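You operate a simulated robot arm through the tools that you are given. There is no shell and no other tool. Be economical: measure what you need, move in short steps, check, and stop when the job is done.

The job below is to be done with a simulated robot arm. You get a single attempt, and the scene is never put back.

JOB
Take the cap from the long bench top and leave it on the grey mat. Put the label ring marked "S" from the long bench top in the white tray and the label ring marked "F" on the teal tray. Turn the wall channel dial to 2. Open the clips drawer, put the white roll from the long bench top in the inside of the clips drawer, then shut the drawer. Fetch the sponge from the long bench top and set it on the bench before the gas analyser. The order is free. Set down upright: cap.

It is judged by the outcome, as a careful person would: the job done as asked, and still so three seconds after it is handed in. It fails if anything else is knocked over, pushed out of place, dropped, spilled or broken. Lids that push on must go on centred and level and be pressed home; caps that screw on are set level and turned clockwise until they are tight.

ROBOT AND FRAMES
A 6-joint arm with a two-finger gripper on a trunk, on a base that drives. Base frame: it is fixed to the floor where the robot stands at the start and does not move with it; the origin is under the middle of the robot, x ahead of it, y to its left, z up. Units: m, rad, N and s.
With the tool pointing down near the work surface it reaches from about 0.38 to 0.86 m from the robot's upright axis, wherever it stands. Its first joint turns from -2.897 to 2.897 rad. Places, roughly: bench before the gas analyser (29x20 cm) [-0.66, -7.4, 0.84]; cap (8x8x16 cm) [0.5, 0, 0.9]; clips drawer [-1, 0, 0.7]; grey mat [0.6, 2, 0.9]; inside of the clips drawer [-1, 0, 0.6]; label ring [0.75, -1, 0.75]; roll [0.75, -3.25, 0.75]; sponge (10x7x4 cm) [0.9, -5.1, 0.9]; teal tray (23x13x3 cm) [0.8, -0.6, 0.9]; wall channel dial [0.7, -1.3, 1.1]; white tray (20x26x4 cm) [0.5, -0.7, 0.9]. Payload 2.45 kg.
The TCP is the grasp point between the finger pads, 0.02 m short of the fingertips. In the tool frame z runs along the fingers and y along their closing line. The gripper opens to 0.14 m. The gripper's body begins 0.168 m behind the TCP.
Orientation is that of the tool frame in the base frame, as a unit quaternion [w, x, y, z]. With the fingers straight down and closing along the base's y, the tool's x points along the base's -x, its y along +y and its z along -z.

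CONTROLS
- The arm moves only by the tool nudge_tool. Its argument "commands" is a list of rows, each a list of 7 numbers: the shift along the base's x, y, z in units of 100 mm (1.0 is 100 mm), then the turn, a rotation vector about the base's x, y, z in units of 120 degrees (1.0 is 120 degrees), then the opening in per cent of the stroke, from 0 (shut) to 100 (fully open). In form: [[tx, ty, tz, rx, ry, rz, hand], ...]. A call has 1 to 10 rows; each row is the pose to reach, as a shift and turn from the pose commanded when the call began. A call with a number of a shift or a turn outside -1 to 1 is refused whole. A row lasts 0.2 s, in which the tool goes at most 0.05 m and 0.15 rad; a call with a longer step from one row to the next is refused whole, and so is a gripper value outside its range. Where a pose cannot be reached the arm comes as near as it can. A force on the tool above 40 N (or 10 N above the force at the start of the call, whichever is more), or a blocked arm, ends the call early, and 0.2 s more pass. Each finger travels about 0.045 m/s and halts on what it meets, pressing with about 33 N; the grip force reading is that of the motor and also rises with nothing between the fingers. The clock runs only during rows and for 0.2 s after the last one: add rows that repeat a pose to give the fingers time. The reply holds the time, the measured pose of the TCP, the force on the tool along the base axes, the opening and the grip force, in the units named above and with some noise, with the torque about the TCP (base axes, N m) and any sound that the robot's microphone picked up.
- Cameras (640 x 400 px; columns grow to the right, rows downward): "scene" is now at [0.0608, 0.1127, 1.8243]; the picture's right is [-0.47, -0.88, 0.00], its down [-0.82, 0.44, -0.36] and it looks along [0.32, -0.17, -0.93] (base axes); focal length 214 px, centre (320, 200). "wrist" rides on the gripper at [0.078, 0.011, -0.209] in the tool frame; the picture's right is [-0.14, 0.99, 0.00], its down [-0.92, -0.13, -0.37] and it looks along [-0.36, -0.05, 0.93] (tool axes); focal length 280 px, centre (320, 200). There is no depth. A picture from a camera that has moved, and an enlarged one, comes with that camera's place and axes in the base frame and with its lens.
- grab_frame(camera): a new picture of that camera. No time passes.
- lift_body(by): slides the trunk up (or, below 0, down) by that many m; the arm and the scene camera ride with it, the base frame stays. It gives what a move gives, with no picture.
- drive_base(legs): drives the robot by 1 to 6 legs, each [ahead, left, turn to the left] in m, m and rad, along the robot's own axes; the way and the turn of a leg run together, so that a leg with both is an arc; at most 1.5 m and 3.142 rad a leg. The arm and the cameras ride along, it lands a little off, and it stops where it bumps. It gives what a move gives.
- aim_head(pan, tilt): turns the head with the scene camera to pan (to the left, within 2.496 rad either way) and tilt (down, from -0.506 to 1.204), counted from straight ahead of the robot. It gives what a move gives.
- inspect(camera, box): a new picture of the part [left, top, right, bottom] of that camera's present view, enlarged. No time passes.
- close_job(): hands the job in; it is judged then, once.

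Go step by step. Nothing tells you exact positions but the pictures and the camera data: compare them with the known pose of the tool, close in by small moves and look again before you grip or let go. The budget is 196 turns and 174 pictures, counting those below and the enlarged ones. Unless the task says otherwise, let go and move clear before handing in.

The tools are called after "Emit:" as a command line: name --pt "numbers of a row" for each row, then --argument value for the rest, lists and objects as JSON in quotes. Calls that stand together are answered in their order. nudge_tool: Moves the arm, as the interface text tells. Its arguments: {"type":"object","properties":{"commands":{"type":"array","items":{"type":"array","items":{"type":"number"}}}},"required":["commands"]} The other tools are called the same way: lift_body (by) slides the trunk up or down; drive_base (legs) drives the base; aim_head (pan, tilt) turns the head that bears the scene camera; grab_frame (camera) takes a picture; inspect (camera, box) takes an enlarged picture of a part of a camera's view; close_job () hands the job in.

At the start:

```text
time: 0.0
eef_pos: [0.2371, -0.4615, 1.1676]
orientation: [0.0, 0.0, 1.0, -0.001]
force: [-0.6, -0.5, -0.4]
ft_torque: [-0.01, 0.0, 0.0]
width: 0.1401
gripper_force: 0.1
trunk travel left (down, up): [-0.1, 0.13]
robot x, y, heading: [0.001, -0.0017, -0.0]
head pan, tilt: [-0.494, 1.201]
```

scene: 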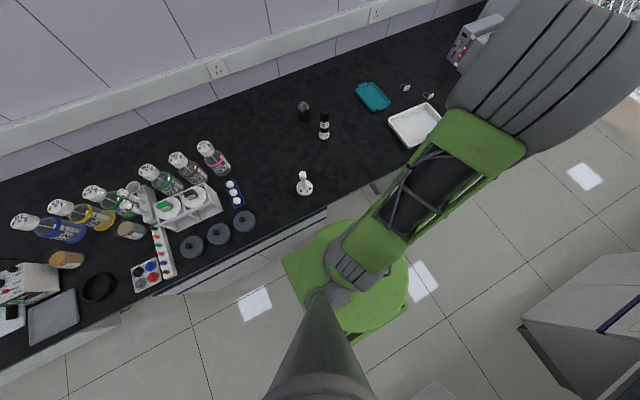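
wrist: 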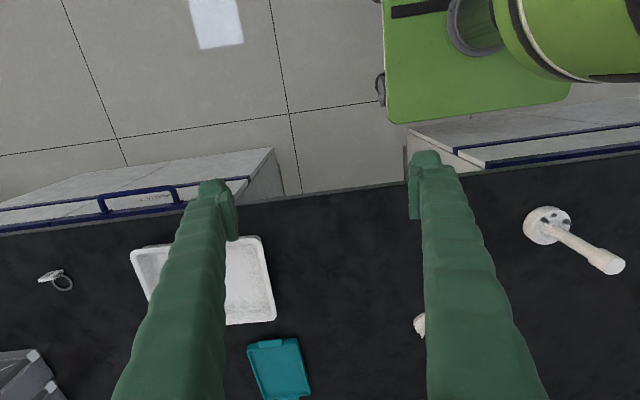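

I see the long bench ahead of the robot with bottles, trays and a white object with a base. I'll look around with the head first.

Emit:
aim_head --pan 0.0 --tilt 0.8

```text
time: 0.9
eef_pos: [0.2373, -0.4609, 1.1676]
orientation: [0.0, 0.0, 1.0, 0.0]
force: [0.8, 0.0, -0.4]
ft_torque: [-0.02, -0.01, 0.05]
width: 0.1397
gripper_force: 0.1
trunk travel left (down, up): [-0.1, 0.13]
robot x, y, heading: [0.0005, 0.0016, -0.002]
head pan, tilt: [0.0, 0.799]
```

Emit:
grab_frame --camera "scene"

Emit:
inspect --camera "wrist" --box '[0, 220, 320, 400]'

```text
171 pictures are left
camera scene: at [0.0923, 0.1391, 1.852], right [0.0, -1.0, 0.0], down [-0.72, 0.0, -0.7], along [0.7, 0.0, -0.72], focal length 214 px, centre (320, 200)
```

scene: 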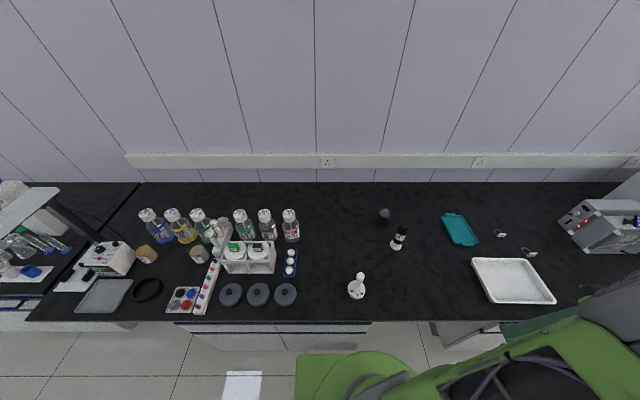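

```text
2.00 times, centred on (160, 310) of wrist
camera zoom: at [0.1591, -0.4514, 1.3786], right [0.14, 0.99, 0.0], down [0.92, -0.13, 0.37], along [0.36, -0.05, -0.93], focal length 561 px, centre (640, -20)
```

zoom: 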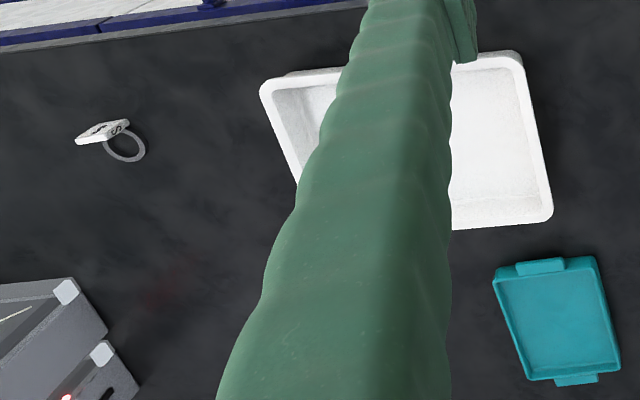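

Emit:
inspect --camera "scene" --box '[300, 190, 620, 390]'

Emit:
aim_head --pan 1.1 --tilt 0.5

```text
2.00 times, centred on (460, 290) of scene
camera zoom: at [0.0923, 0.1391, 1.852], right [0.0, -1.0, 0.0], down [-0.72, 0.0, -0.7], along [0.7, 0.0, -0.72], focal length 429 px, centre (40, 20)
```

zoom: 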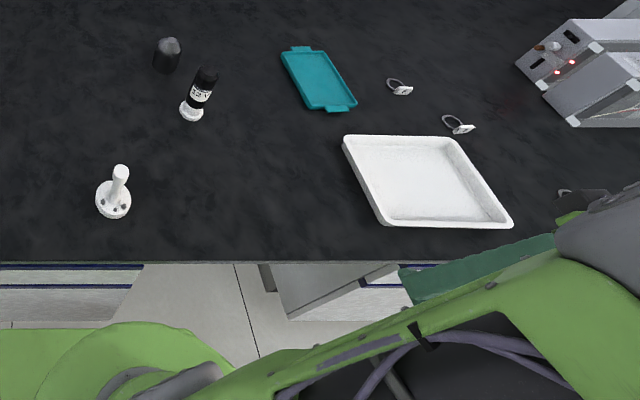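

```text
time: 2.3
eef_pos: [0.2374, -0.4619, 1.1674]
orientation: [0.0, 0.001, 1.0, 0.0]
force: [0.0, -0.8, -0.8]
ft_torque: [0.01, -0.01, 0.0]
width: 0.1399
gripper_force: 0.0
trunk travel left (down, up): [-0.1, 0.13]
robot x, y, heading: [0.0039, -0.0028, -0.001]
head pan, tilt: [1.1, 0.499]
```

Emit:
grab_frame --camera "scene"

Emit:
aim_head --pan -1.1 --tilt 0.5

Emit:
grab_frame --camera "scene"

Emit:
aim_head --pan 2.49 --tilt 0.6

Emit:
grab_frame --camera "scene"

Emit:
aim_head --pan -2.3 --tilt 0.5

Emit:
grab_frame --camera "scene"

```text
168 pictures are left
camera scene: at [0.053, 0.2202, 1.8779], right [0.89, -0.45, 0.0], down [-0.22, -0.43, -0.88], along [0.4, 0.78, -0.48], focal length 214 px, centre (320, 200)
```

scene: 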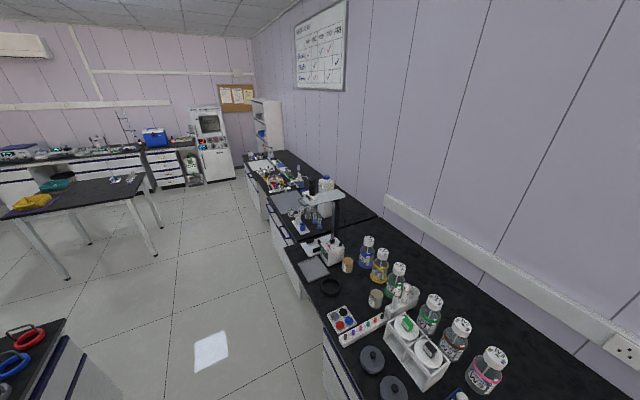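

```text
time: 4.3
eef_pos: [0.2365, -0.4622, 1.1689]
orientation: [0.0, 0.0, 1.0, 0.0]
force: [-0.2, 0.3, 0.1]
ft_torque: [0.01, 0.01, 0.0]
width: 0.1401
gripper_force: 0.0
trunk travel left (down, up): [-0.1, 0.13]
robot x, y, heading: [-0.0015, -0.0005, 0.0]
head pan, tilt: [-1.1, 0.499]
```

```text
167 pictures are left
camera scene: at [0.0529, 0.0581, 1.878], right [-0.89, -0.45, 0.0], down [-0.22, 0.43, -0.88], along [0.4, -0.78, -0.48], focal length 214 px, centre (320, 200)
```

scene: 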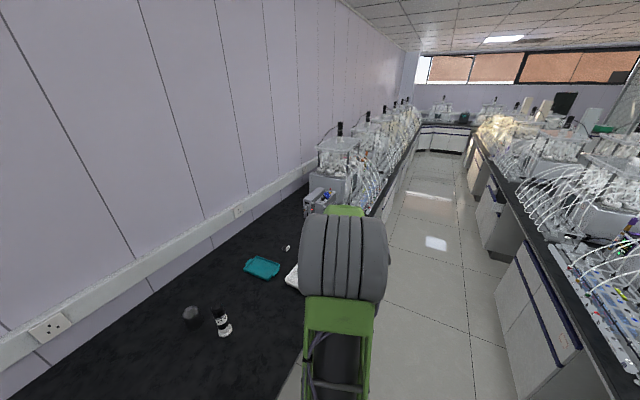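

```text
time: 7.3
eef_pos: [0.2369, -0.4616, 1.1678]
orientation: [0.0, 0.0, 1.0, 0.0]
force: [-0.3, 0.8, 0.2]
ft_torque: [0.0, -0.03, 0.01]
width: 0.1399
gripper_force: 0.1
trunk travel left (down, up): [-0.1, 0.13]
robot x, y, heading: [0.0011, 0.0014, -0.0]
head pan, tilt: [2.491, 0.6]
```

```text
166 pictures are left
camera scene: at [-0.0587, 0.1928, 1.8689], right [0.61, 0.8, 0.0], down [0.45, -0.34, -0.83], along [-0.66, 0.5, -0.56], focal length 214 px, centre (320, 200)
```

scene: 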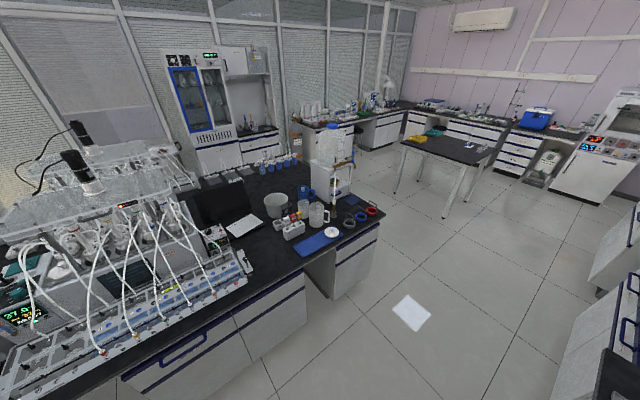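

```text
time: 11.1
eef_pos: [0.2372, -0.4605, 1.1675]
orientation: [0.0, 0.0, 1.0, 0.0]
force: [-0.7, -0.4, 0.0]
ft_torque: [0.03, -0.01, 0.0]
width: 0.1398
gripper_force: 0.0
trunk travel left (down, up): [-0.1, 0.13]
robot x, y, heading: [-0.0004, -0.002, 0.003]
head pan, tilt: [-2.3, 0.499]
```

```text
165 pictures are left
camera scene: at [-0.049, 0.0714, 1.878], right [-0.75, 0.67, 0.0], down [0.32, 0.36, -0.88], along [-0.58, -0.65, -0.48], focal length 214 px, centre (320, 200)
```

scene: 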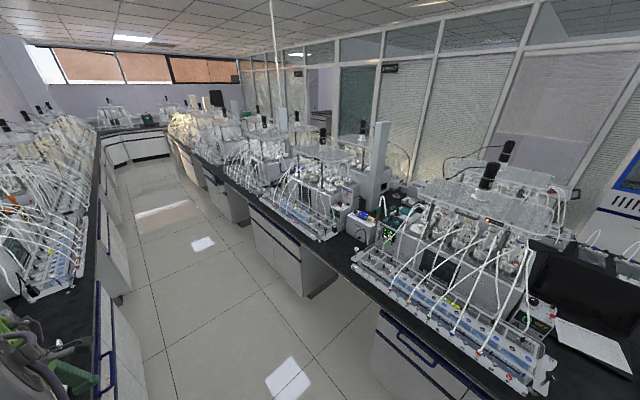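

I see the cap at about (0.49,-0.03), the rings at (0.80,-0.86), (0.68,-0.95) and an S near (0.46,-1.09), and the grey mat at about (0.59,1.96). I'll turn the base so the arm is over the cap.

Emit:
drive_base --legs '[[0, 0, 1.097]]'

Emit:
aim_head --pan -1.1 --tilt 0.9

Emit:
grab_frame --camera "scene"

Emit:
grab_frame --camera "wrist"

```text
time: 14.2
eef_pos: [0.5174, -0.0097, 1.1687]
orientation: [0.001, -0.512, 0.859, 0.0]
force: [-0.1, -0.1, -0.2]
ft_torque: [-0.03, 0.0, 0.02]
width: 0.1401
gripper_force: 0.0
trunk travel left (down, up): [-0.1, 0.13]
robot x, y, heading: [0.0007, 0.0008, 1.082]
head pan, tilt: [-2.3, 0.499]
```

```text
time: 15.6
eef_pos: [0.518, -0.0108, 1.1684]
orientation: [0.0, -0.513, 0.858, -0.001]
force: [0.4, 0.7, 0.0]
ft_torque: [-0.01, -0.01, -0.02]
width: 0.1402
gripper_force: 0.1
trunk travel left (down, up): [-0.1, 0.13]
robot x, y, heading: [0.0011, 0.0007, 1.081]
head pan, tilt: [-1.1, 0.901]
```

```text
164 pictures are left
camera scene: at [-0.0415, 0.0726, 1.8441], right [-0.02, -1.0, 0.0], down [-0.78, 0.02, -0.62], along [0.62, -0.01, -0.78], focal length 214 px, centre (320, 200)
```

scene: 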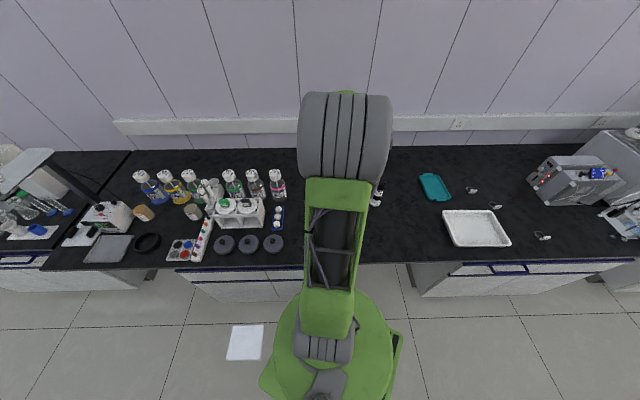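

```text
163 pictures are left
camera wrist: at [0.4719, -0.0751, 1.3786], right [-0.81, 0.59, 0.0], down [0.55, 0.75, 0.37], along [0.22, 0.3, -0.93], focal length 280 px, centre (320, 200)
```

wrist: 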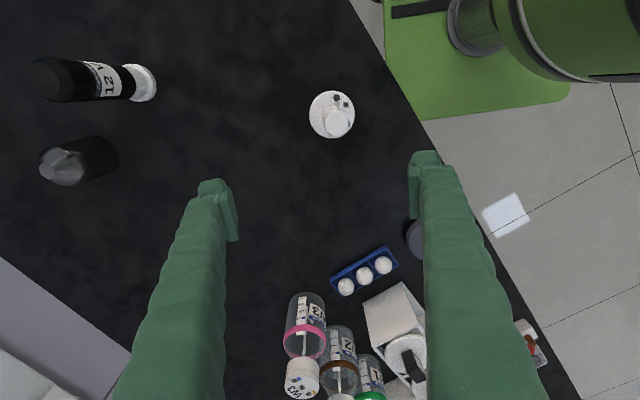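

Emit:
inspect --camera "wrist" --box '[270, 70, 390, 150]'

Emit:
nudge_tool --pt "-0.2 -0.1 -0.4 0 0 0 100" --pt "-0.4 -0.19 -0.8 0 0 0 70" --pt "-0.4 -0.19 -1.0 0 0 0 70"

Emit:
grab_frame --camera "wrist"

```text
5.00 times, centred on (330, 110) of wrist
camera zoom: at [0.4719, -0.0751, 1.3786], right [-0.81, 0.59, 0.0], down [0.55, 0.75, 0.37], along [0.22, 0.3, -0.93], focal length 1402 px, centre (270, 650)
```

zoom: 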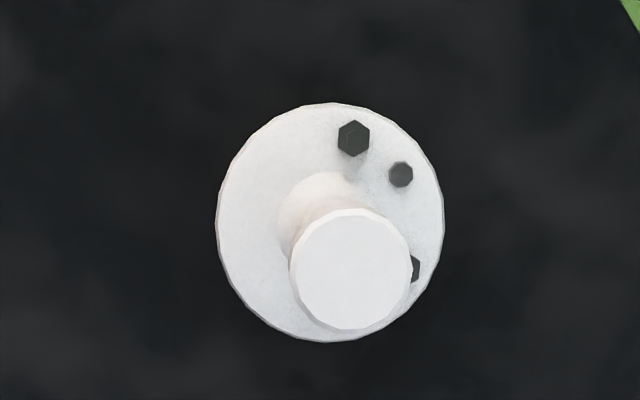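

```text
time: 16.4
eef_pos: [0.478, -0.0305, 1.0691]
orientation: [0.001, -0.514, 0.858, 0.001]
force: [0.6, 0.1, 0.1]
ft_torque: [-0.03, 0.02, 0.02]
width: 0.0984
gripper_force: 0.0
trunk travel left (down, up): [-0.1, 0.13]
robot x, y, heading: [-0.0019, -0.0038, 1.079]
head pan, tilt: [-1.1, 0.901]
```

```text
161 pictures are left
camera wrist: at [0.4327, -0.0955, 1.279], right [-0.81, 0.59, 0.0], down [0.55, 0.75, 0.37], along [0.22, 0.3, -0.93], focal length 280 px, centre (320, 200)
```

wrist: 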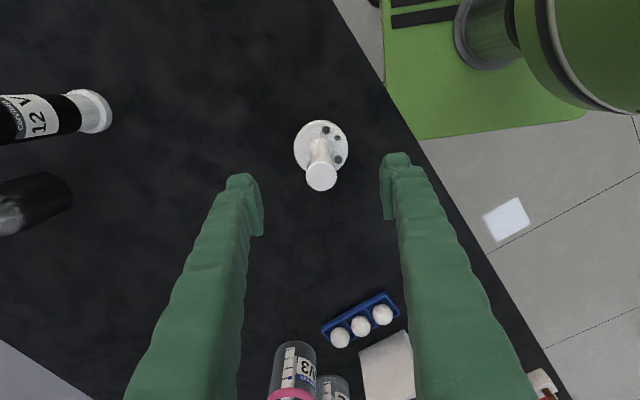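

The stem top is at about (0.476,-0.032,1.035), right under the tool. I'll descend around it and close.

Emit:
nudge_tool --pt "0 -0.01 -0.4 0 0 0 70" --pt "-0.01 -0.02 -0.8 0 0 0 60" --pt "-0.01 -0.02 -0.8 0 0 0 20" --pt "-0.01 -0.02 -0.8 0 0 0 0" --pt "-0.01 -0.02 -0.8 0 0 0 0" --pt "-0.01 -0.02 -0.8 0 0 0 0" --pt "-0.01 -0.02 -0.8 0 0 0 0" --pt "-0.01 -0.02 -0.8 0 0 0 0"

Emit:
grab_frame --camera "wrist"

```text
time: 18.2
eef_pos: [0.4774, -0.0335, 0.9877]
orientation: [0.001, -0.512, 0.859, -0.001]
force: [1.4, 1.0, 0.4]
ft_torque: [-0.01, -0.01, 0.02]
width: 0.0299
gripper_force: 33.3
trunk travel left (down, up): [-0.1, 0.13]
robot x, y, heading: [-0.0008, -0.0024, 1.073]
head pan, tilt: [-1.1, 0.901]
```

```text
160 pictures are left
camera wrist: at [0.4306, -0.097, 1.198], right [-0.81, 0.59, 0.0], down [0.55, 0.75, 0.37], along [0.22, 0.3, -0.93], focal length 280 px, centre (320, 200)
```

wrist: 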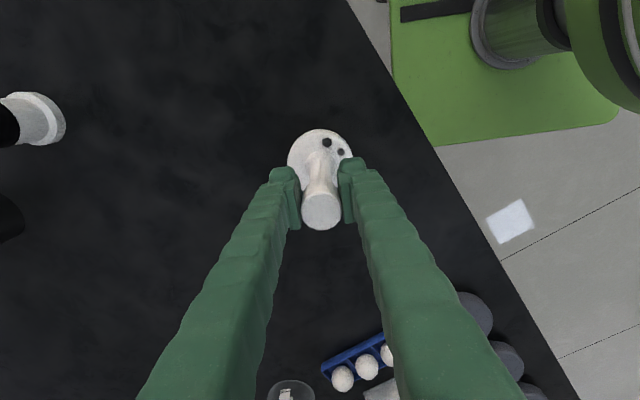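

The cap is gripped. I'll lift it, back off, and drive along the bench towards the mat.

Emit:
nudge_tool --pt "0 0 0.3 0 0 0 0" --pt "0 0 0.6 0 0 0 0" --pt "0 0 1.0 0 0 0 0"

Emit:
drive_base --legs '[[-0.167, 0.308, 0], [0.875, 0.475, 0], [0.79, 0.43, 0]]'

Emit:
grab_frame --camera "wrist"

Emit:
grab_frame --camera "scene"

```text
time: 19.0
eef_pos: [0.4764, -0.0323, 1.0892]
orientation: [0.0, -0.513, 0.858, -0.001]
force: [0.7, -0.8, -0.9]
ft_torque: [0.01, -0.02, -0.02]
width: 0.0298
gripper_force: 33.3
trunk travel left (down, up): [-0.1, 0.13]
robot x, y, heading: [0.0016, 0.0027, 1.072]
head pan, tilt: [-1.1, 0.901]
```

```text
time: 31.4
eef_pos: [0.0767, 1.8759, 1.0865]
orientation: [0.0, -0.53, 0.848, 0.0]
force: [-0.6, -0.5, -1.5]
ft_torque: [-0.02, 0.02, 0.01]
width: 0.0297
gripper_force: 33.1
trunk travel left (down, up): [-0.1, 0.13]
robot x, y, heading: [-0.4053, 1.8865, 1.117]
head pan, tilt: [-1.1, 0.901]
```

```text
159 pictures are left
camera wrist: at [0.033, 1.8097, 1.2976], right [-0.83, 0.56, 0.0], down [0.52, 0.77, 0.37], along [0.21, 0.31, -0.93], focal length 280 px, centre (320, 200)
```

wrist: 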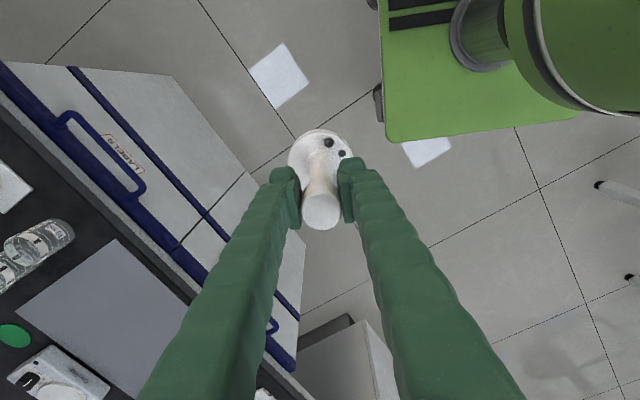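

```text
158 pictures are left
camera scene: at [-0.4455, 1.9597, 1.8441], right [0.02, -1.0, 0.0], down [-0.78, -0.01, -0.62], along [0.62, 0.01, -0.78], focal length 214 px, centre (320, 200)
```

scene: 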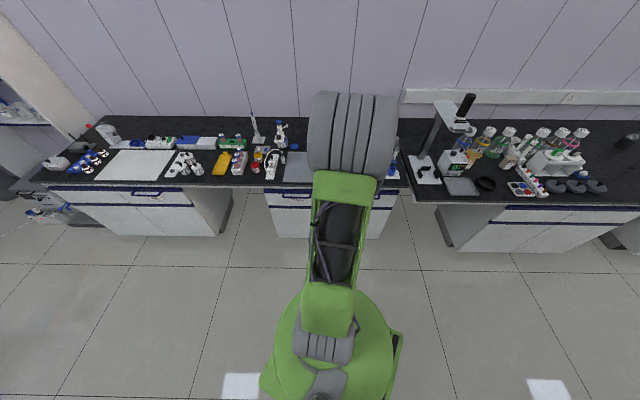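

The grey mat spans about x 0.46–0.75, y 1.82–2.2. I'll drive the cap forward over it.

Emit:
drive_base --legs '[[0.304, -0.341, 0]]'

Emit:
grab_frame --camera "wrist"

```text
time: 34.9
eef_pos: [0.5143, 2.0022, 1.0869]
orientation: [0.0, -0.53, 0.848, 0.0]
force: [0.3, 0.0, -1.3]
ft_torque: [-0.03, 0.01, 0.05]
width: 0.0297
gripper_force: 32.8
trunk travel left (down, up): [-0.1, 0.13]
robot x, y, heading: [0.0317, 2.0124, 1.115]
head pan, tilt: [-1.1, 0.901]
```

```text
157 pictures are left
camera wrist: at [0.4704, 1.935, 1.2975], right [-0.83, 0.56, 0.0], down [0.52, 0.77, 0.37], along [0.21, 0.31, -0.93], focal length 280 px, centre (320, 200)
```

wrist: 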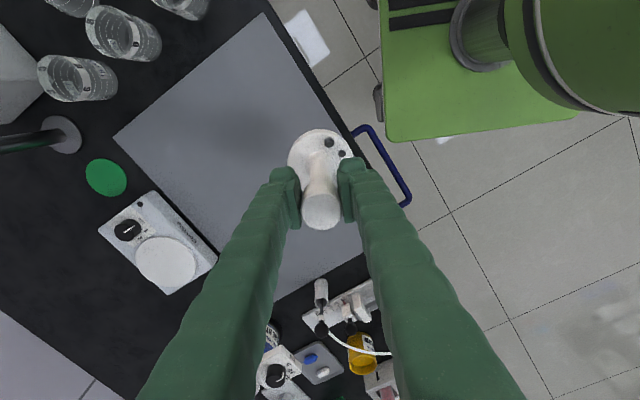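

Emit:
nudge_tool --pt "0.4 0 0 0 0 0 0" --pt "0.75 0 0 0 0 0 0" --pt "0.75 0 -0.3 0 0 0 0" --pt "0.75 0 -0.6 0 0 0 0" --pt "0.75 0 -0.75 0 0 0 0" --pt "0.75 0 -0.85 0 0 0 0" --pt "0.75 0 -0.91 0 0 0 0" --pt "0.75 0 -0.94 0 0 0 0"

Emit:
grab_frame --camera "wrist"

```text
time: 36.7
eef_pos: [0.5885, 2.0015, 0.9942]
orientation: [0.001, -0.53, 0.848, 0.0]
force: [-0.1, 0.7, -1.7]
ft_torque: [-0.01, 0.01, 0.02]
width: 0.0298
gripper_force: 32.8
trunk travel left (down, up): [-0.1, 0.13]
robot x, y, heading: [0.0404, 2.008, 1.117]
head pan, tilt: [-1.1, 0.901]
```

```text
156 pictures are left
camera wrist: at [0.545, 1.9349, 1.2037], right [-0.83, 0.56, 0.0], down [0.52, 0.77, 0.37], along [0.21, 0.31, -0.93], focal length 280 px, centre (320, 200)
```

wrist: 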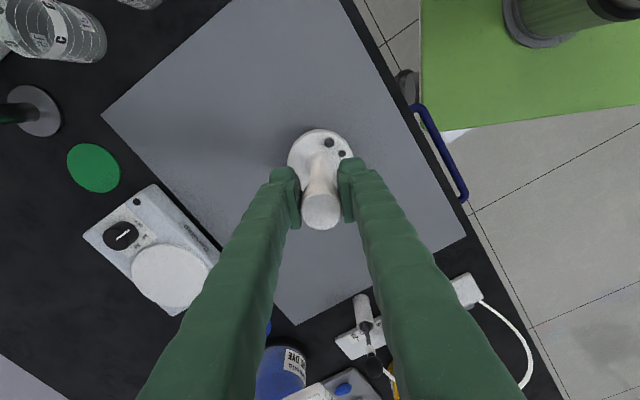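

Nearly down; I'll ease down in 2 mm steps watching for contact.

Emit:
nudge_tool --pt "0 0 -0.02 0 0 0 0" --pt "0 0 -0.04 0 0 0 0" --pt "0 0 -0.06 0 0 0 0"

```text
time: 37.5
eef_pos: [0.5898, 2.0002, 0.9908]
orientation: [0.002, -0.529, 0.848, -0.002]
force: [-1.5, 1.7, 30.2]
ft_torque: [0.1, 0.01, 0.05]
width: 0.03
gripper_force: 32.9
trunk travel left (down, up): [-0.1, 0.13]
robot x, y, heading: [0.0353, 2.0155, 1.119]
head pan, tilt: [-1.1, 0.901]
```

Emit:
nudge_tool --pt "0 0 0.02 0 0 0 0" --pt "0 0 0.02 0 0 0 25" --pt "0 0 0.02 0 0 0 55" --pt "0 0 0.02 0 0 0 55" --pt "0 0 0.02 0 0 0 55" --pt "0 0 0.3 0 0 0 55" --pt "0 0 0.65 0 0 0 55" --pt "0 0 1.0 0 0 0 55"

Emit:
grab_frame --camera "wrist"

```text
time: 39.3
eef_pos: [0.5871, 2.0016, 1.0905]
orientation: [0.0, -0.53, 0.848, 0.0]
force: [-0.3, -0.3, -0.3]
ft_torque: [0.0, -0.01, 0.01]
width: 0.0772
gripper_force: 0.1
trunk travel left (down, up): [-0.1, 0.13]
robot x, y, heading: [0.0389, 2.015, 1.115]
head pan, tilt: [-1.1, 0.901]
```

```text
155 pictures are left
camera wrist: at [0.5441, 1.9361, 1.2989], right [-0.83, 0.56, 0.0], down [0.52, 0.77, 0.37], along [0.21, 0.31, -0.93], focal length 280 px, centre (320, 200)
```

wrist: 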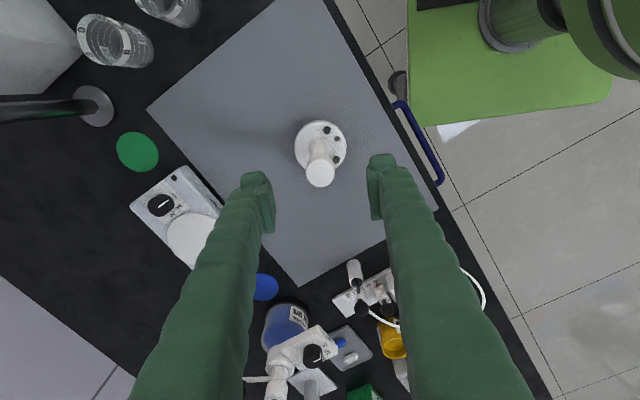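

The cap stands upright on the mat. Now back off and drive to the tray/ring region.

Emit:
drive_base --legs '[[-0.154, 0.314, 0], [-1.284, -0.629, 0]]'

```text
time: 49.4
eef_pos: [0.2591, 0.579, 1.0878]
orientation: [0.0, -0.541, 0.841, 0.0]
force: [-0.5, 0.3, 1.1]
ft_torque: [-0.01, -0.03, -0.01]
width: 0.0773
gripper_force: 0.0
trunk travel left (down, up): [-0.1, 0.13]
robot x, y, heading: [-0.2917, 0.5769, 1.142]
head pan, tilt: [-1.1, 0.901]
```

Emit:
drive_base --legs '[[-1.321, -0.55, 0]]'

Emit:
grab_frame --camera "scene"

Emit:
grab_frame --camera "wrist"

```text
time: 56.6
eef_pos: [0.2016, -0.8712, 1.0875]
orientation: [0.0, -0.539, 0.842, 0.0]
force: [-0.4, 0.0, -0.3]
ft_torque: [0.0, -0.01, 0.03]
width: 0.077
gripper_force: 0.2
trunk travel left (down, up): [-0.1, 0.13]
robot x, y, heading: [-0.3462, -0.873, 1.141]
head pan, tilt: [-1.1, 0.901]
```

```text
154 pictures are left
camera scene: at [-0.3962, -0.8025, 1.8441], right [0.04, -1.0, 0.0], down [-0.78, -0.03, -0.62], along [0.62, 0.03, -0.78], focal length 214 px, centre (320, 200)
```

scene: 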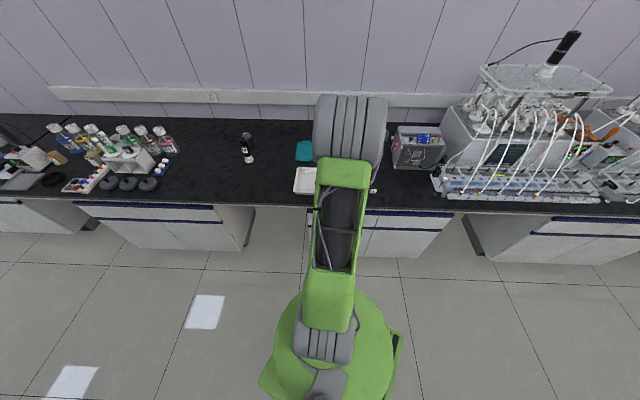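

```text
153 pictures are left
camera wrist: at [0.1602, -0.9381, 1.2984], right [-0.84, 0.54, 0.0], down [0.5, 0.78, 0.37], along [0.2, 0.31, -0.93], focal length 280 px, centre (320, 200)
```

wrist: 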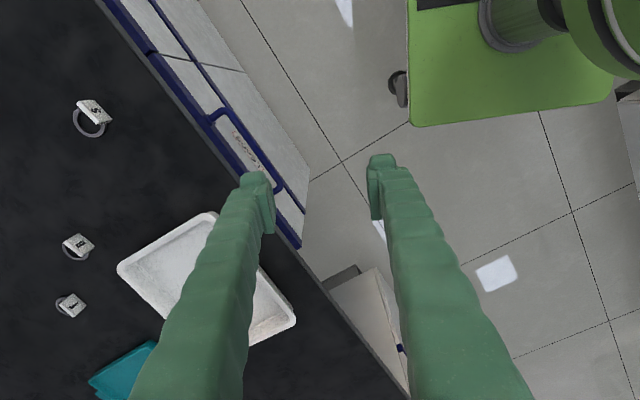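

Emit:
inspect --camera "wrist" --box '[40, 80, 140, 142]'

Emit:
inspect --camera "wrist" --box '[30, 225, 130, 325]'

Emit:
inspect --camera "scene" --box '[360, 90, 480, 190]'

```text
6.40 times, centred on (90, 111) of wrist
camera zoom: at [0.1602, -0.9381, 1.2984], right [-0.84, 0.54, 0.0], down [0.5, 0.78, 0.37], along [0.2, 0.31, -0.93], focal length 1794 px, centre (1792, 770)
```

zoom: 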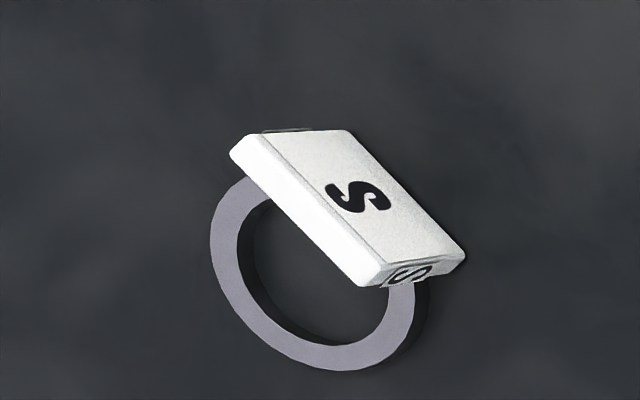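

```text
4.00 times, centred on (80, 275) of wrist
camera zoom: at [0.1602, -0.9381, 1.2984], right [-0.84, 0.54, 0.0], down [0.5, 0.78, 0.37], along [0.2, 0.31, -0.93], focal length 1122 px, centre (1280, -100)
```

zoom: 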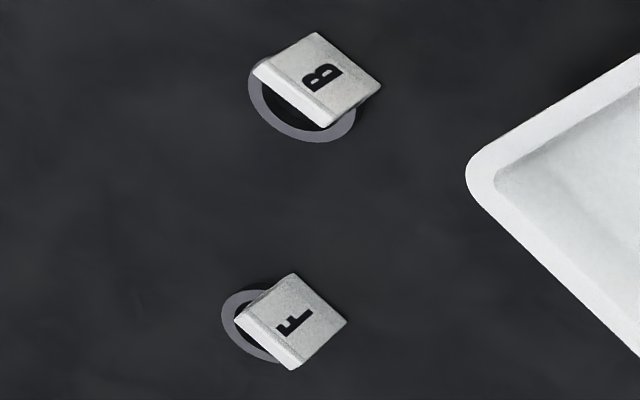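

```text
4.00 times, centred on (420, 140) of scene
camera zoom: at [-0.3962, -0.8025, 1.8441], right [0.04, -1.0, 0.0], down [-0.78, -0.03, -0.62], along [0.62, 0.03, -0.78], focal length 858 px, centre (-80, 440)
```

zoom: 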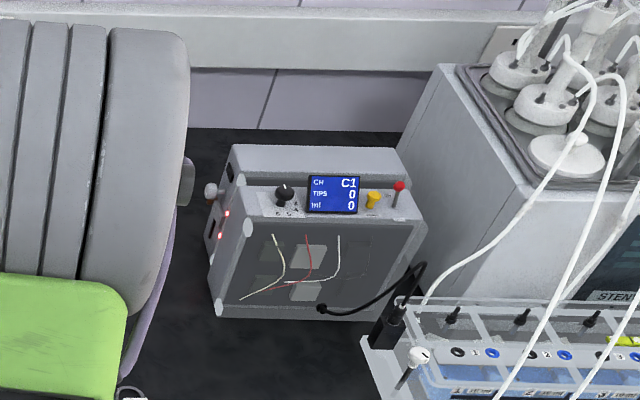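

The rings are S (0.45,-1.08), B (0.67,-0.95) and F (0.80,-0.86); the dial is on the box at about y=-1.3 showing C1. I'll go over the S ring.

Emit:
drive_base --legs '[[-0.087, -0.315, 0]]'

Emit:
grab_frame --camera "wrist"

```text
time: 60.0
eef_pos: [0.4537, -1.0804, 1.0891]
orientation: [0.0, -0.539, 0.842, 0.0]
force: [-0.5, 0.6, -0.4]
ft_torque: [0.02, 0.03, -0.01]
width: 0.0773
gripper_force: 0.0
trunk travel left (down, up): [-0.1, 0.13]
robot x, y, heading: [-0.0982, -1.0825, 1.14]
head pan, tilt: [-1.1, 0.901]
```

```text
149 pictures are left
camera wrist: at [0.4112, -1.1485, 1.2983], right [-0.84, 0.54, 0.0], down [0.5, 0.78, 0.37], along [0.2, 0.31, -0.93], focal length 280 px, centre (320, 200)
```

wrist: 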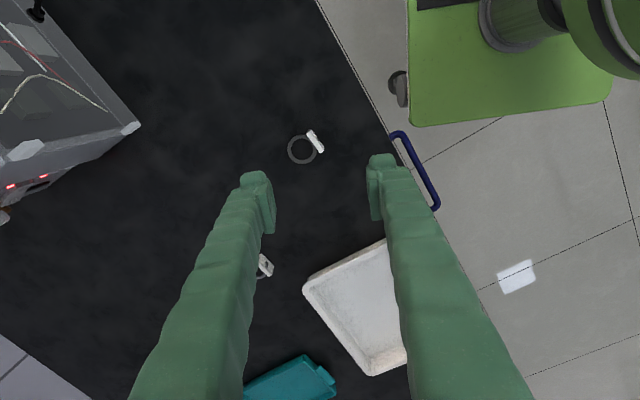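

Emit:
inspect --camera "wrist" --box '[275, 120, 355, 170]'

```text
8.00 times, centred on (315, 145) of wrist
camera zoom: at [0.4112, -1.1485, 1.2983], right [-0.84, 0.54, 0.0], down [0.5, 0.78, 0.37], along [0.2, 0.31, -0.93], focal length 2243 px, centre (360, 640)
```

zoom: 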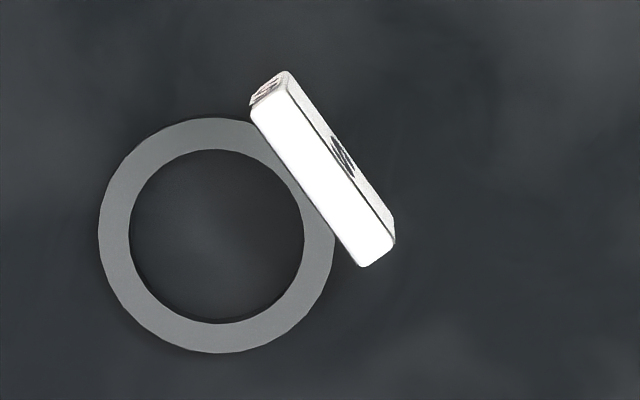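

The S tag is a thin plate standing on the ring's edge, centred near (0.456,-1.091) and running along y. I'll turn the gripper 30° to close along x, and come lower.

Emit:
nudge_tool --pt "0 -0.05 -0.2 0 0 0.06 55" --pt "0 -0.1 -0.4 0 0 0.12 45" --pt "0.01 -0.1 -0.6 0 0 0.19 40" --pt "0.02 -0.11 -0.8 0 0 0.25 40" --pt "0.02 -0.11 -1.0 0 0 0.25 40"

Emit:
grab_frame --camera "wrist"

```text
time: 61.2
eef_pos: [0.4554, -1.0915, 0.9876]
orientation: [0.0, 0.739, -0.674, 0.0]
force: [0.2, 1.7, 0.4]
ft_torque: [-0.02, 0.02, 0.0]
width: 0.0561
gripper_force: 0.0
trunk travel left (down, up): [-0.1, 0.13]
robot x, y, heading: [-0.1006, -1.0853, 1.134]
head pan, tilt: [-1.1, 0.901]
```

```text
147 pictures are left
camera wrist: at [0.4518, -1.1719, 1.1975], right [-1.0, 0.05, 0.0], down [0.04, 0.93, 0.37], along [0.02, 0.37, -0.93], focal length 280 px, centre (320, 200)
```

wrist: 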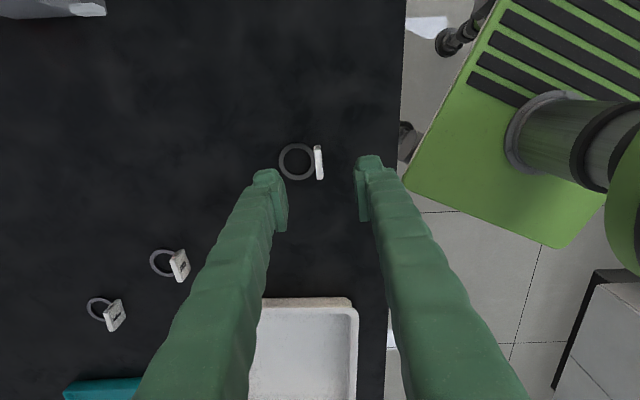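

The plate is centred right beneath the fingers. Descend to 0.89 and look.

Emit:
nudge_tool --pt "0 0 -0.4 0 0 0 40" --pt "0 0 -0.75 0 0 0 40" --pt "0 0 -0.9 0 0 0 40" --pt "0 0 -0.98 0 0 0 40"

Emit:
inspect --camera "wrist" --box '[240, 120, 400, 220]'

```text
time: 62.2
eef_pos: [0.4562, -1.0921, 0.8909]
orientation: [-0.001, 0.738, -0.674, 0.0]
force: [-0.8, -0.4, 0.5]
ft_torque: [-0.01, 0.05, 0.0]
width: 0.0559
gripper_force: 0.0
trunk travel left (down, up): [-0.1, 0.13]
robot x, y, heading: [-0.1006, -1.081, 1.143]
head pan, tilt: [-1.1, 0.901]
```

```text
4.00 times, centred on (320, 170) of wrist
camera zoom: at [0.4529, -1.1718, 1.1003], right [-1.0, 0.05, 0.0], down [0.04, 0.93, 0.37], along [0.02, 0.37, -0.93], focal length 1122 px, centre (320, 320)
```

zoom: 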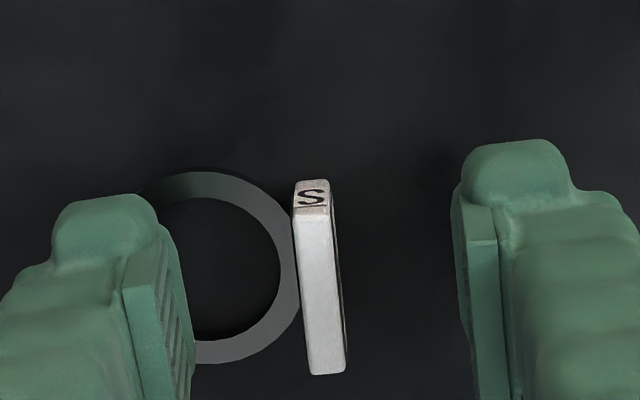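

Emit:
nudge_tool --pt "0 0 -0.05 0 0 0 40" --pt "0 0 -0.05 0 0 0 10" --pt "0 0 -0.05 0 0 0 0" --pt "0 0 -0.05 0 0 0 0" --pt "0 0 -0.05 0 0 0 0" --pt "0 0 -0.05 0 0 0 0"

Emit:
inspect --camera "wrist" --box '[240, 120, 400, 220]'

```text
time: 63.6
eef_pos: [0.4555, -1.0917, 0.886]
orientation: [0.0, 0.739, -0.674, 0.0]
force: [-0.3, -0.3, -0.8]
ft_torque: [0.02, 0.0, 0.01]
width: 0.0062
gripper_force: 32.8
trunk travel left (down, up): [-0.1, 0.13]
robot x, y, heading: [-0.0984, -1.0812, 1.143]
head pan, tilt: [-1.1, 0.901]
```

```text
4.00 times, centred on (320, 170) of wrist
camera zoom: at [0.452, -1.1716, 1.0958], right [-1.0, 0.05, 0.0], down [0.04, 0.93, 0.37], along [0.02, 0.37, -0.93], focal length 1122 px, centre (320, 320)
```

zoom: 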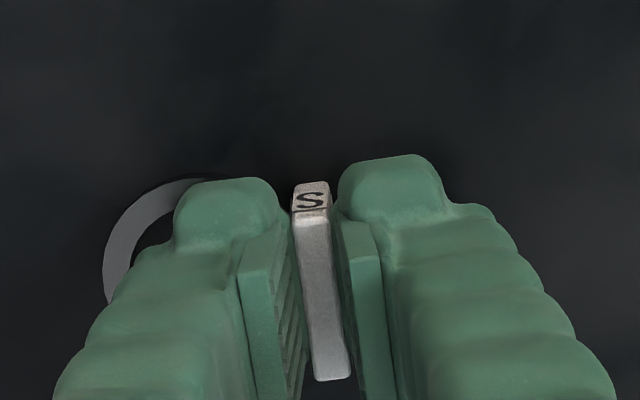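

The S ring is held. Lift it and drive over to the white tray.

Emit:
nudge_tool --pt "0 0 0.4 0 0 0 0" --pt "0 0 0.8 0 0 0 0" --pt "0 0 1.0 0 0 0 0"

Emit:
drive_base --legs '[[0.306, 0.101, 0]]'

Emit:
grab_frame --camera "wrist"

```text
time: 64.4
eef_pos: [0.4546, -1.0912, 0.9863]
orientation: [0.0, 0.738, -0.675, 0.0]
force: [0.1, -0.5, 0.1]
ft_torque: [0.01, -0.01, 0.0]
width: 0.0062
gripper_force: 33.1
trunk travel left (down, up): [-0.1, 0.13]
robot x, y, heading: [-0.0992, -1.0809, 1.14]
head pan, tilt: [-1.1, 0.901]
```

```text
time: 66.5
eef_pos: [0.4907, -0.7728, 0.986]
orientation: [0.0, 0.739, -0.673, 0.001]
force: [-0.1, 0.0, 0.7]
ft_torque: [-0.03, 0.02, 0.02]
width: 0.0062
gripper_force: 33.0
trunk travel left (down, up): [-0.1, 0.13]
robot x, y, heading: [-0.0635, -0.7645, 1.139]
head pan, tilt: [-1.1, 0.901]
```

```text
144 pictures are left
camera wrist: at [0.4873, -0.8524, 1.1962], right [-1.0, 0.05, 0.0], down [0.04, 0.93, 0.37], along [0.02, 0.37, -0.93], focal length 280 px, centre (320, 200)
```

wrist: 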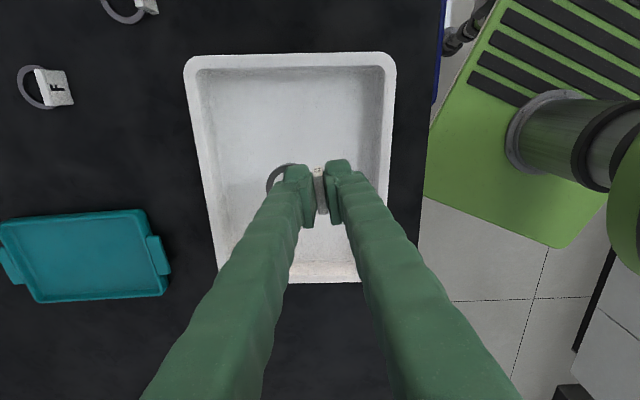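

Over the tray interior. Lower it and release.

Emit:
nudge_tool --pt "0 0 -0.4 0 0 0 0" --pt "0 0 -0.7 0 0 0 0" --pt "0 0 -0.85 0 0 0 0" --pt "0 0 -0.9 0 0 0 0" --pt "0 0 -0.93 0 0 0 0" --pt "0 0 -0.95 0 0 0 0" --pt "0 0 -0.97 0 0 0 0"

Emit:
inspect --camera "wrist" --box '[200, 80, 440, 230]'

```text
time: 68.1
eef_pos: [0.4908, -0.7735, 0.8887]
orientation: [0.001, 0.739, -0.674, 0.0]
force: [-0.1, 0.6, 0.7]
ft_torque: [0.0, 0.0, -0.01]
width: 0.0061
gripper_force: 32.5
trunk travel left (down, up): [-0.1, 0.13]
robot x, y, heading: [-0.0621, -0.7648, 1.14]
head pan, tilt: [-1.1, 0.901]
```

```text
2.67 times, centred on (320, 155) of wrist
camera zoom: at [0.4868, -0.8529, 1.0998], right [-1.0, 0.05, 0.0], down [0.04, 0.93, 0.37], along [0.02, 0.37, -0.93], focal length 748 px, centre (320, 320)
```

zoom: 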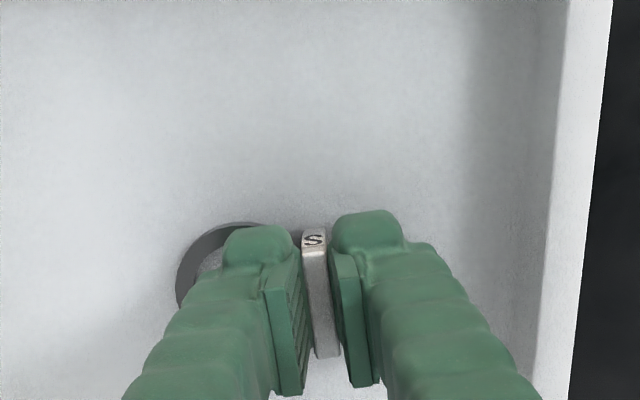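

No contact yet; ease down slightly more.

Emit:
nudge_tool --pt "0 0 -0.02 0 0 0 0" --pt "0 0 -0.04 0 0 0 0"

```text
time: 68.7
eef_pos: [0.4904, -0.7723, 0.8881]
orientation: [-0.001, 0.739, -0.674, 0.002]
force: [-5.8, 0.0, 31.1]
ft_torque: [-0.02, 0.05, 0.01]
width: 0.0064
gripper_force: 33.1
trunk travel left (down, up): [-0.1, 0.13]
robot x, y, heading: [-0.0647, -0.7664, 1.14]
head pan, tilt: [-1.1, 0.901]
```

Emit:
nudge_tool --pt "0 0 0.03 0 0 0 0" --pt "0 0 0.03 0 0 0 15" --pt "0 0 0.03 0 0 0 30" --pt "0 0 0.03 0 0 0 40" --pt "0 0 0.3 0 0 0 40" --pt "0 0 0.65 0 0 0 40" --pt "0 0 1.0 0 0 0 40"

Emit:
grab_frame --camera "wrist"

```text
time: 70.3
eef_pos: [0.4907, -0.774, 0.9839]
orientation: [0.0, 0.739, -0.674, -0.001]
force: [0.4, 0.6, -0.1]
ft_torque: [0.01, -0.03, -0.04]
width: 0.0558
gripper_force: 0.0
trunk travel left (down, up): [-0.1, 0.13]
robot x, y, heading: [-0.0655, -0.7616, 1.137]
head pan, tilt: [-1.1, 0.901]
```

```text
142 pictures are left
camera wrist: at [0.4871, -0.8531, 1.1948], right [-1.0, 0.05, 0.0], down [0.04, 0.93, 0.37], along [0.02, 0.37, -0.93], focal length 280 px, centre (320, 200)
```

wrist: 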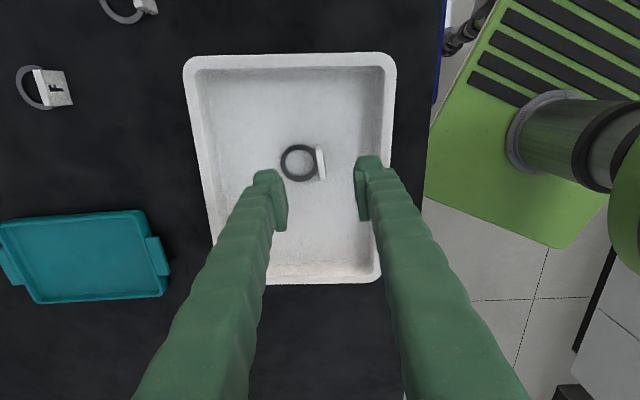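

S ring rests in the white tray. Now the F ring at about (0.775,-0.868): drive and reach toward it.

Emit:
drive_base --legs '[[-0.044, -0.131, 0]]'

Emit:
nudge_tool --pt "0.4 0 0 0 0 0 40" --pt "0.8 0 0 0 0 0 40" --pt "1.0 0 0 0 0 0 40"

Emit:
nudge_tool --pt "0.4 0 0 0 0 0 40" --pt "0.8 0 0 0 0 0 40"

Emit:
grab_frame --camera "wrist"

```text
time: 72.1
eef_pos: [0.5918, -0.8665, 0.9843]
orientation: [0.0, 0.739, -0.673, 0.001]
force: [0.5, 0.4, 0.2]
ft_torque: [0.0, 0.01, -0.02]
width: 0.0559
gripper_force: 0.0
trunk travel left (down, up): [-0.1, 0.13]
robot x, y, heading: [0.0362, -0.8589, 1.142]
head pan, tilt: [-1.1, 0.901]
```

```text
time: 72.9
eef_pos: [0.6922, -0.8663, 0.9843]
orientation: [0.0, 0.74, -0.673, 0.0]
force: [-0.2, 0.1, -0.2]
ft_torque: [0.04, -0.02, 0.02]
width: 0.0563
gripper_force: 0.0
trunk travel left (down, up): [-0.1, 0.13]
robot x, y, heading: [0.0331, -0.8593, 1.143]
head pan, tilt: [-1.1, 0.901]
```

```text
time: 73.5
eef_pos: [0.7708, -0.8656, 0.9858]
orientation: [0.001, 0.739, -0.673, -0.001]
force: [1.2, 1.5, -0.4]
ft_torque: [0.02, 0.06, -0.01]
width: 0.0561
gripper_force: 0.0
trunk travel left (down, up): [-0.1, 0.13]
robot x, y, heading: [0.0361, -0.8655, 1.137]
head pan, tilt: [-1.1, 0.901]
```

```text
141 pictures are left
camera wrist: at [0.7681, -0.9469, 1.1961], right [-1.0, 0.04, 0.0], down [0.04, 0.93, 0.37], along [0.02, 0.37, -0.93], focal length 280 px, centre (320, 200)
```

wrist: 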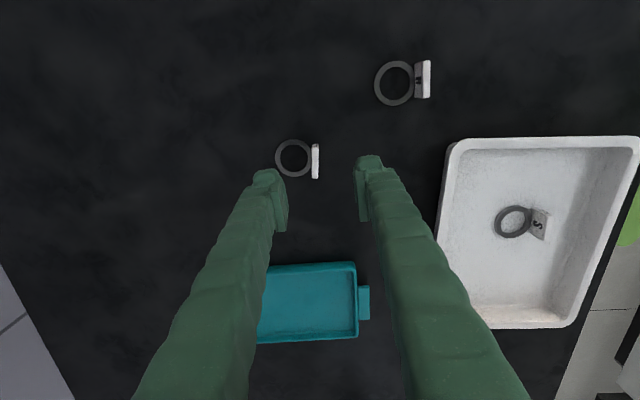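

Emit:
nudge_tool --pt "0.05 0 -0.35 0 0 -0.03 40" --pt "0.05 0 -0.7 0 0 -0.06 40" --pt "0.05 0 -0.85 0 0 -0.06 40" --pt "0.05 0 -0.95 0 0 -0.06 40"

Emit:
inspect --camera "wrist" --box '[240, 120, 400, 220]'

```text
time: 74.5
eef_pos: [0.7753, -0.8684, 0.8897]
orientation: [0.0, -0.695, 0.719, 0.0]
force: [-0.6, -0.4, 0.1]
ft_torque: [-0.02, 0.0, 0.03]
width: 0.056
gripper_force: 0.1
trunk travel left (down, up): [-0.1, 0.13]
robot x, y, heading: [0.0339, -0.8576, 1.144]
head pan, tilt: [-1.1, 0.901]
```

```text
4.00 times, centred on (320, 170) of wrist
camera zoom: at [0.7625, -0.9473, 1.1], right [-0.99, 0.17, 0.0], down [0.16, 0.92, 0.37], along [0.06, 0.36, -0.93], focal length 1122 px, centre (320, 320)
```

zoom: 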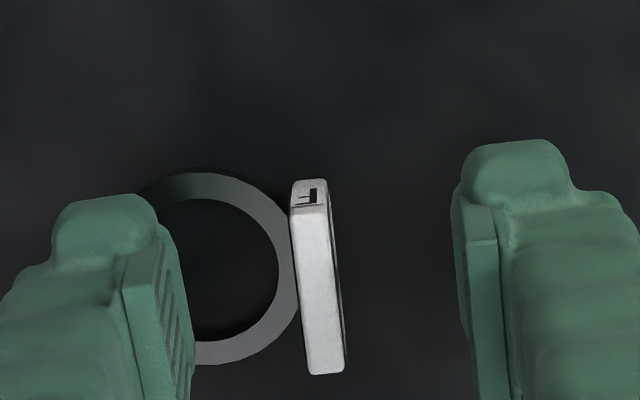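

Aligned. Close on the tag, lift, and drive to the teal tray.

Emit:
nudge_tool --pt "0 0 -0.04 0 0 0 40" --pt "0 0 -0.04 0 0 0 10" --pt "0 0 -0.04 0 0 0 0" --pt "0 0 -0.04 0 0 0 0" --pt "0 0 -0.04 0 0 0 0" --pt "0 0 -0.04 0 0 0 0" --pt "0 0 0.4 0 0 0 0" --pt "0 0 0.8 0 0 0 0" --pt "0 0 1.0 0 0 0 0"

Emit:
drive_base --legs '[[0.204, 0.066, 0]]'

Emit:
grab_frame --camera "wrist"

```text
time: 76.5
eef_pos: [0.7766, -0.8665, 0.9905]
orientation: [0.0, -0.696, 0.718, 0.0]
force: [-0.7, -0.2, 0.3]
ft_torque: [0.0, 0.0, 0.03]
width: 0.0063
gripper_force: 33.4
trunk travel left (down, up): [-0.1, 0.13]
robot x, y, heading: [0.0348, -0.859, 1.14]
head pan, tilt: [-1.1, 0.901]
```

```text
time: 78.2
eef_pos: [0.803, -0.6552, 0.9906]
orientation: [0.0, -0.695, 0.719, 0.0]
force: [-0.4, -0.2, -0.2]
ft_torque: [-0.06, 0.01, 0.01]
width: 0.0061
gripper_force: 32.5
trunk travel left (down, up): [-0.1, 0.13]
robot x, y, heading: [0.0597, -0.6441, 1.134]
head pan, tilt: [-1.1, 0.901]
```

```text
139 pictures are left
camera wrist: at [0.789, -0.7353, 1.2], right [-0.98, 0.17, 0.0], down [0.16, 0.92, 0.37], along [0.06, 0.36, -0.93], focal length 280 px, centre (320, 200)
```

wrist: 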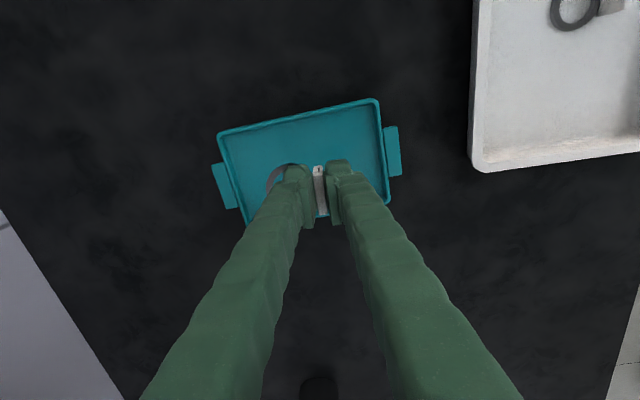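

Emit:
nudge_tool --pt "0 0 -0.4 0 0 0 0" --pt "0 0 -0.7 0 0 0 0" --pt "0 0 -0.85 0 0 0 0" --pt "0 0 -0.93 0 0 0 0" --pt "0 0 -0.96 0 0 0 0" --pt "0 0 -0.98 0 0 0 0" --pt "0 0 -1.0 0 0 0 0"

Emit:
inspect --camera "wrist" --box '[200, 80, 440, 230]'

```text
time: 79.8
eef_pos: [0.8031, -0.6582, 0.8934]
orientation: [0.001, -0.695, 0.719, -0.002]
force: [-4.0, -0.1, 30.4]
ft_torque: [-0.01, 0.04, -0.02]
width: 0.0065
gripper_force: 32.8
trunk travel left (down, up): [-0.1, 0.13]
robot x, y, heading: [0.0605, -0.6461, 1.138]
head pan, tilt: [-1.1, 0.901]
```

```text
2.67 times, centred on (320, 155) of wrist
camera zoom: at [0.7878, -0.7361, 1.1036], right [-0.98, 0.17, -0.01], down [0.16, 0.92, 0.37], along [0.07, 0.36, -0.93], focal length 748 px, centre (320, 320)
```

zoom: 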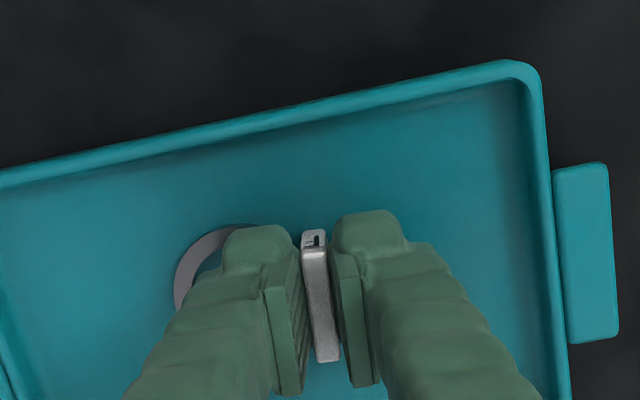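

In contact and well inside the tray. Release and rise.

Emit:
nudge_tool --pt "0 0 0.03 0 0 0 0" --pt "0 0 0.03 0 0 0 15" --pt "0 0 0.03 0 0 0 30" --pt "0 0 0.03 0 0 0 40" --pt "0 0 0.3 0 0 0 40" --pt "0 0 0.65 0 0 0 40" --pt "0 0 1.0 0 0 0 40"

Emit:
grab_frame --camera "wrist"

```text
time: 81.4
eef_pos: [0.7987, -0.658, 0.991]
orientation: [0.0, -0.694, 0.72, 0.0]
force: [-0.4, 0.3, 0.6]
ft_torque: [0.02, -0.01, -0.03]
width: 0.0557
gripper_force: 0.0
trunk travel left (down, up): [-0.1, 0.13]
robot x, y, heading: [0.0587, -0.6441, 1.133]
head pan, tilt: [-1.1, 0.901]
```

```text
137 pictures are left
camera wrist: at [0.7861, -0.7366, 1.2006], right [-0.98, 0.17, 0.0], down [0.16, 0.92, 0.37], along [0.06, 0.36, -0.93], focal length 280 px, centre (320, 200)
```

wrist: 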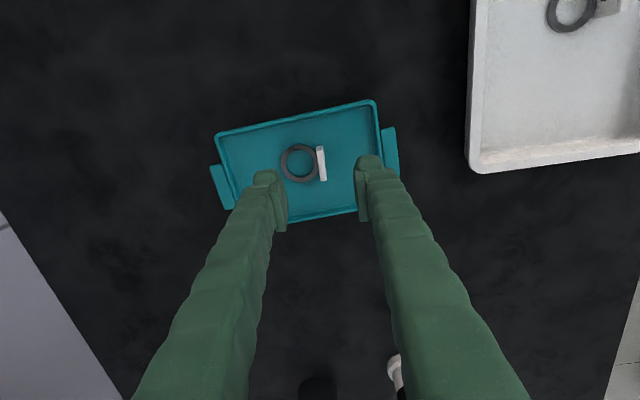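

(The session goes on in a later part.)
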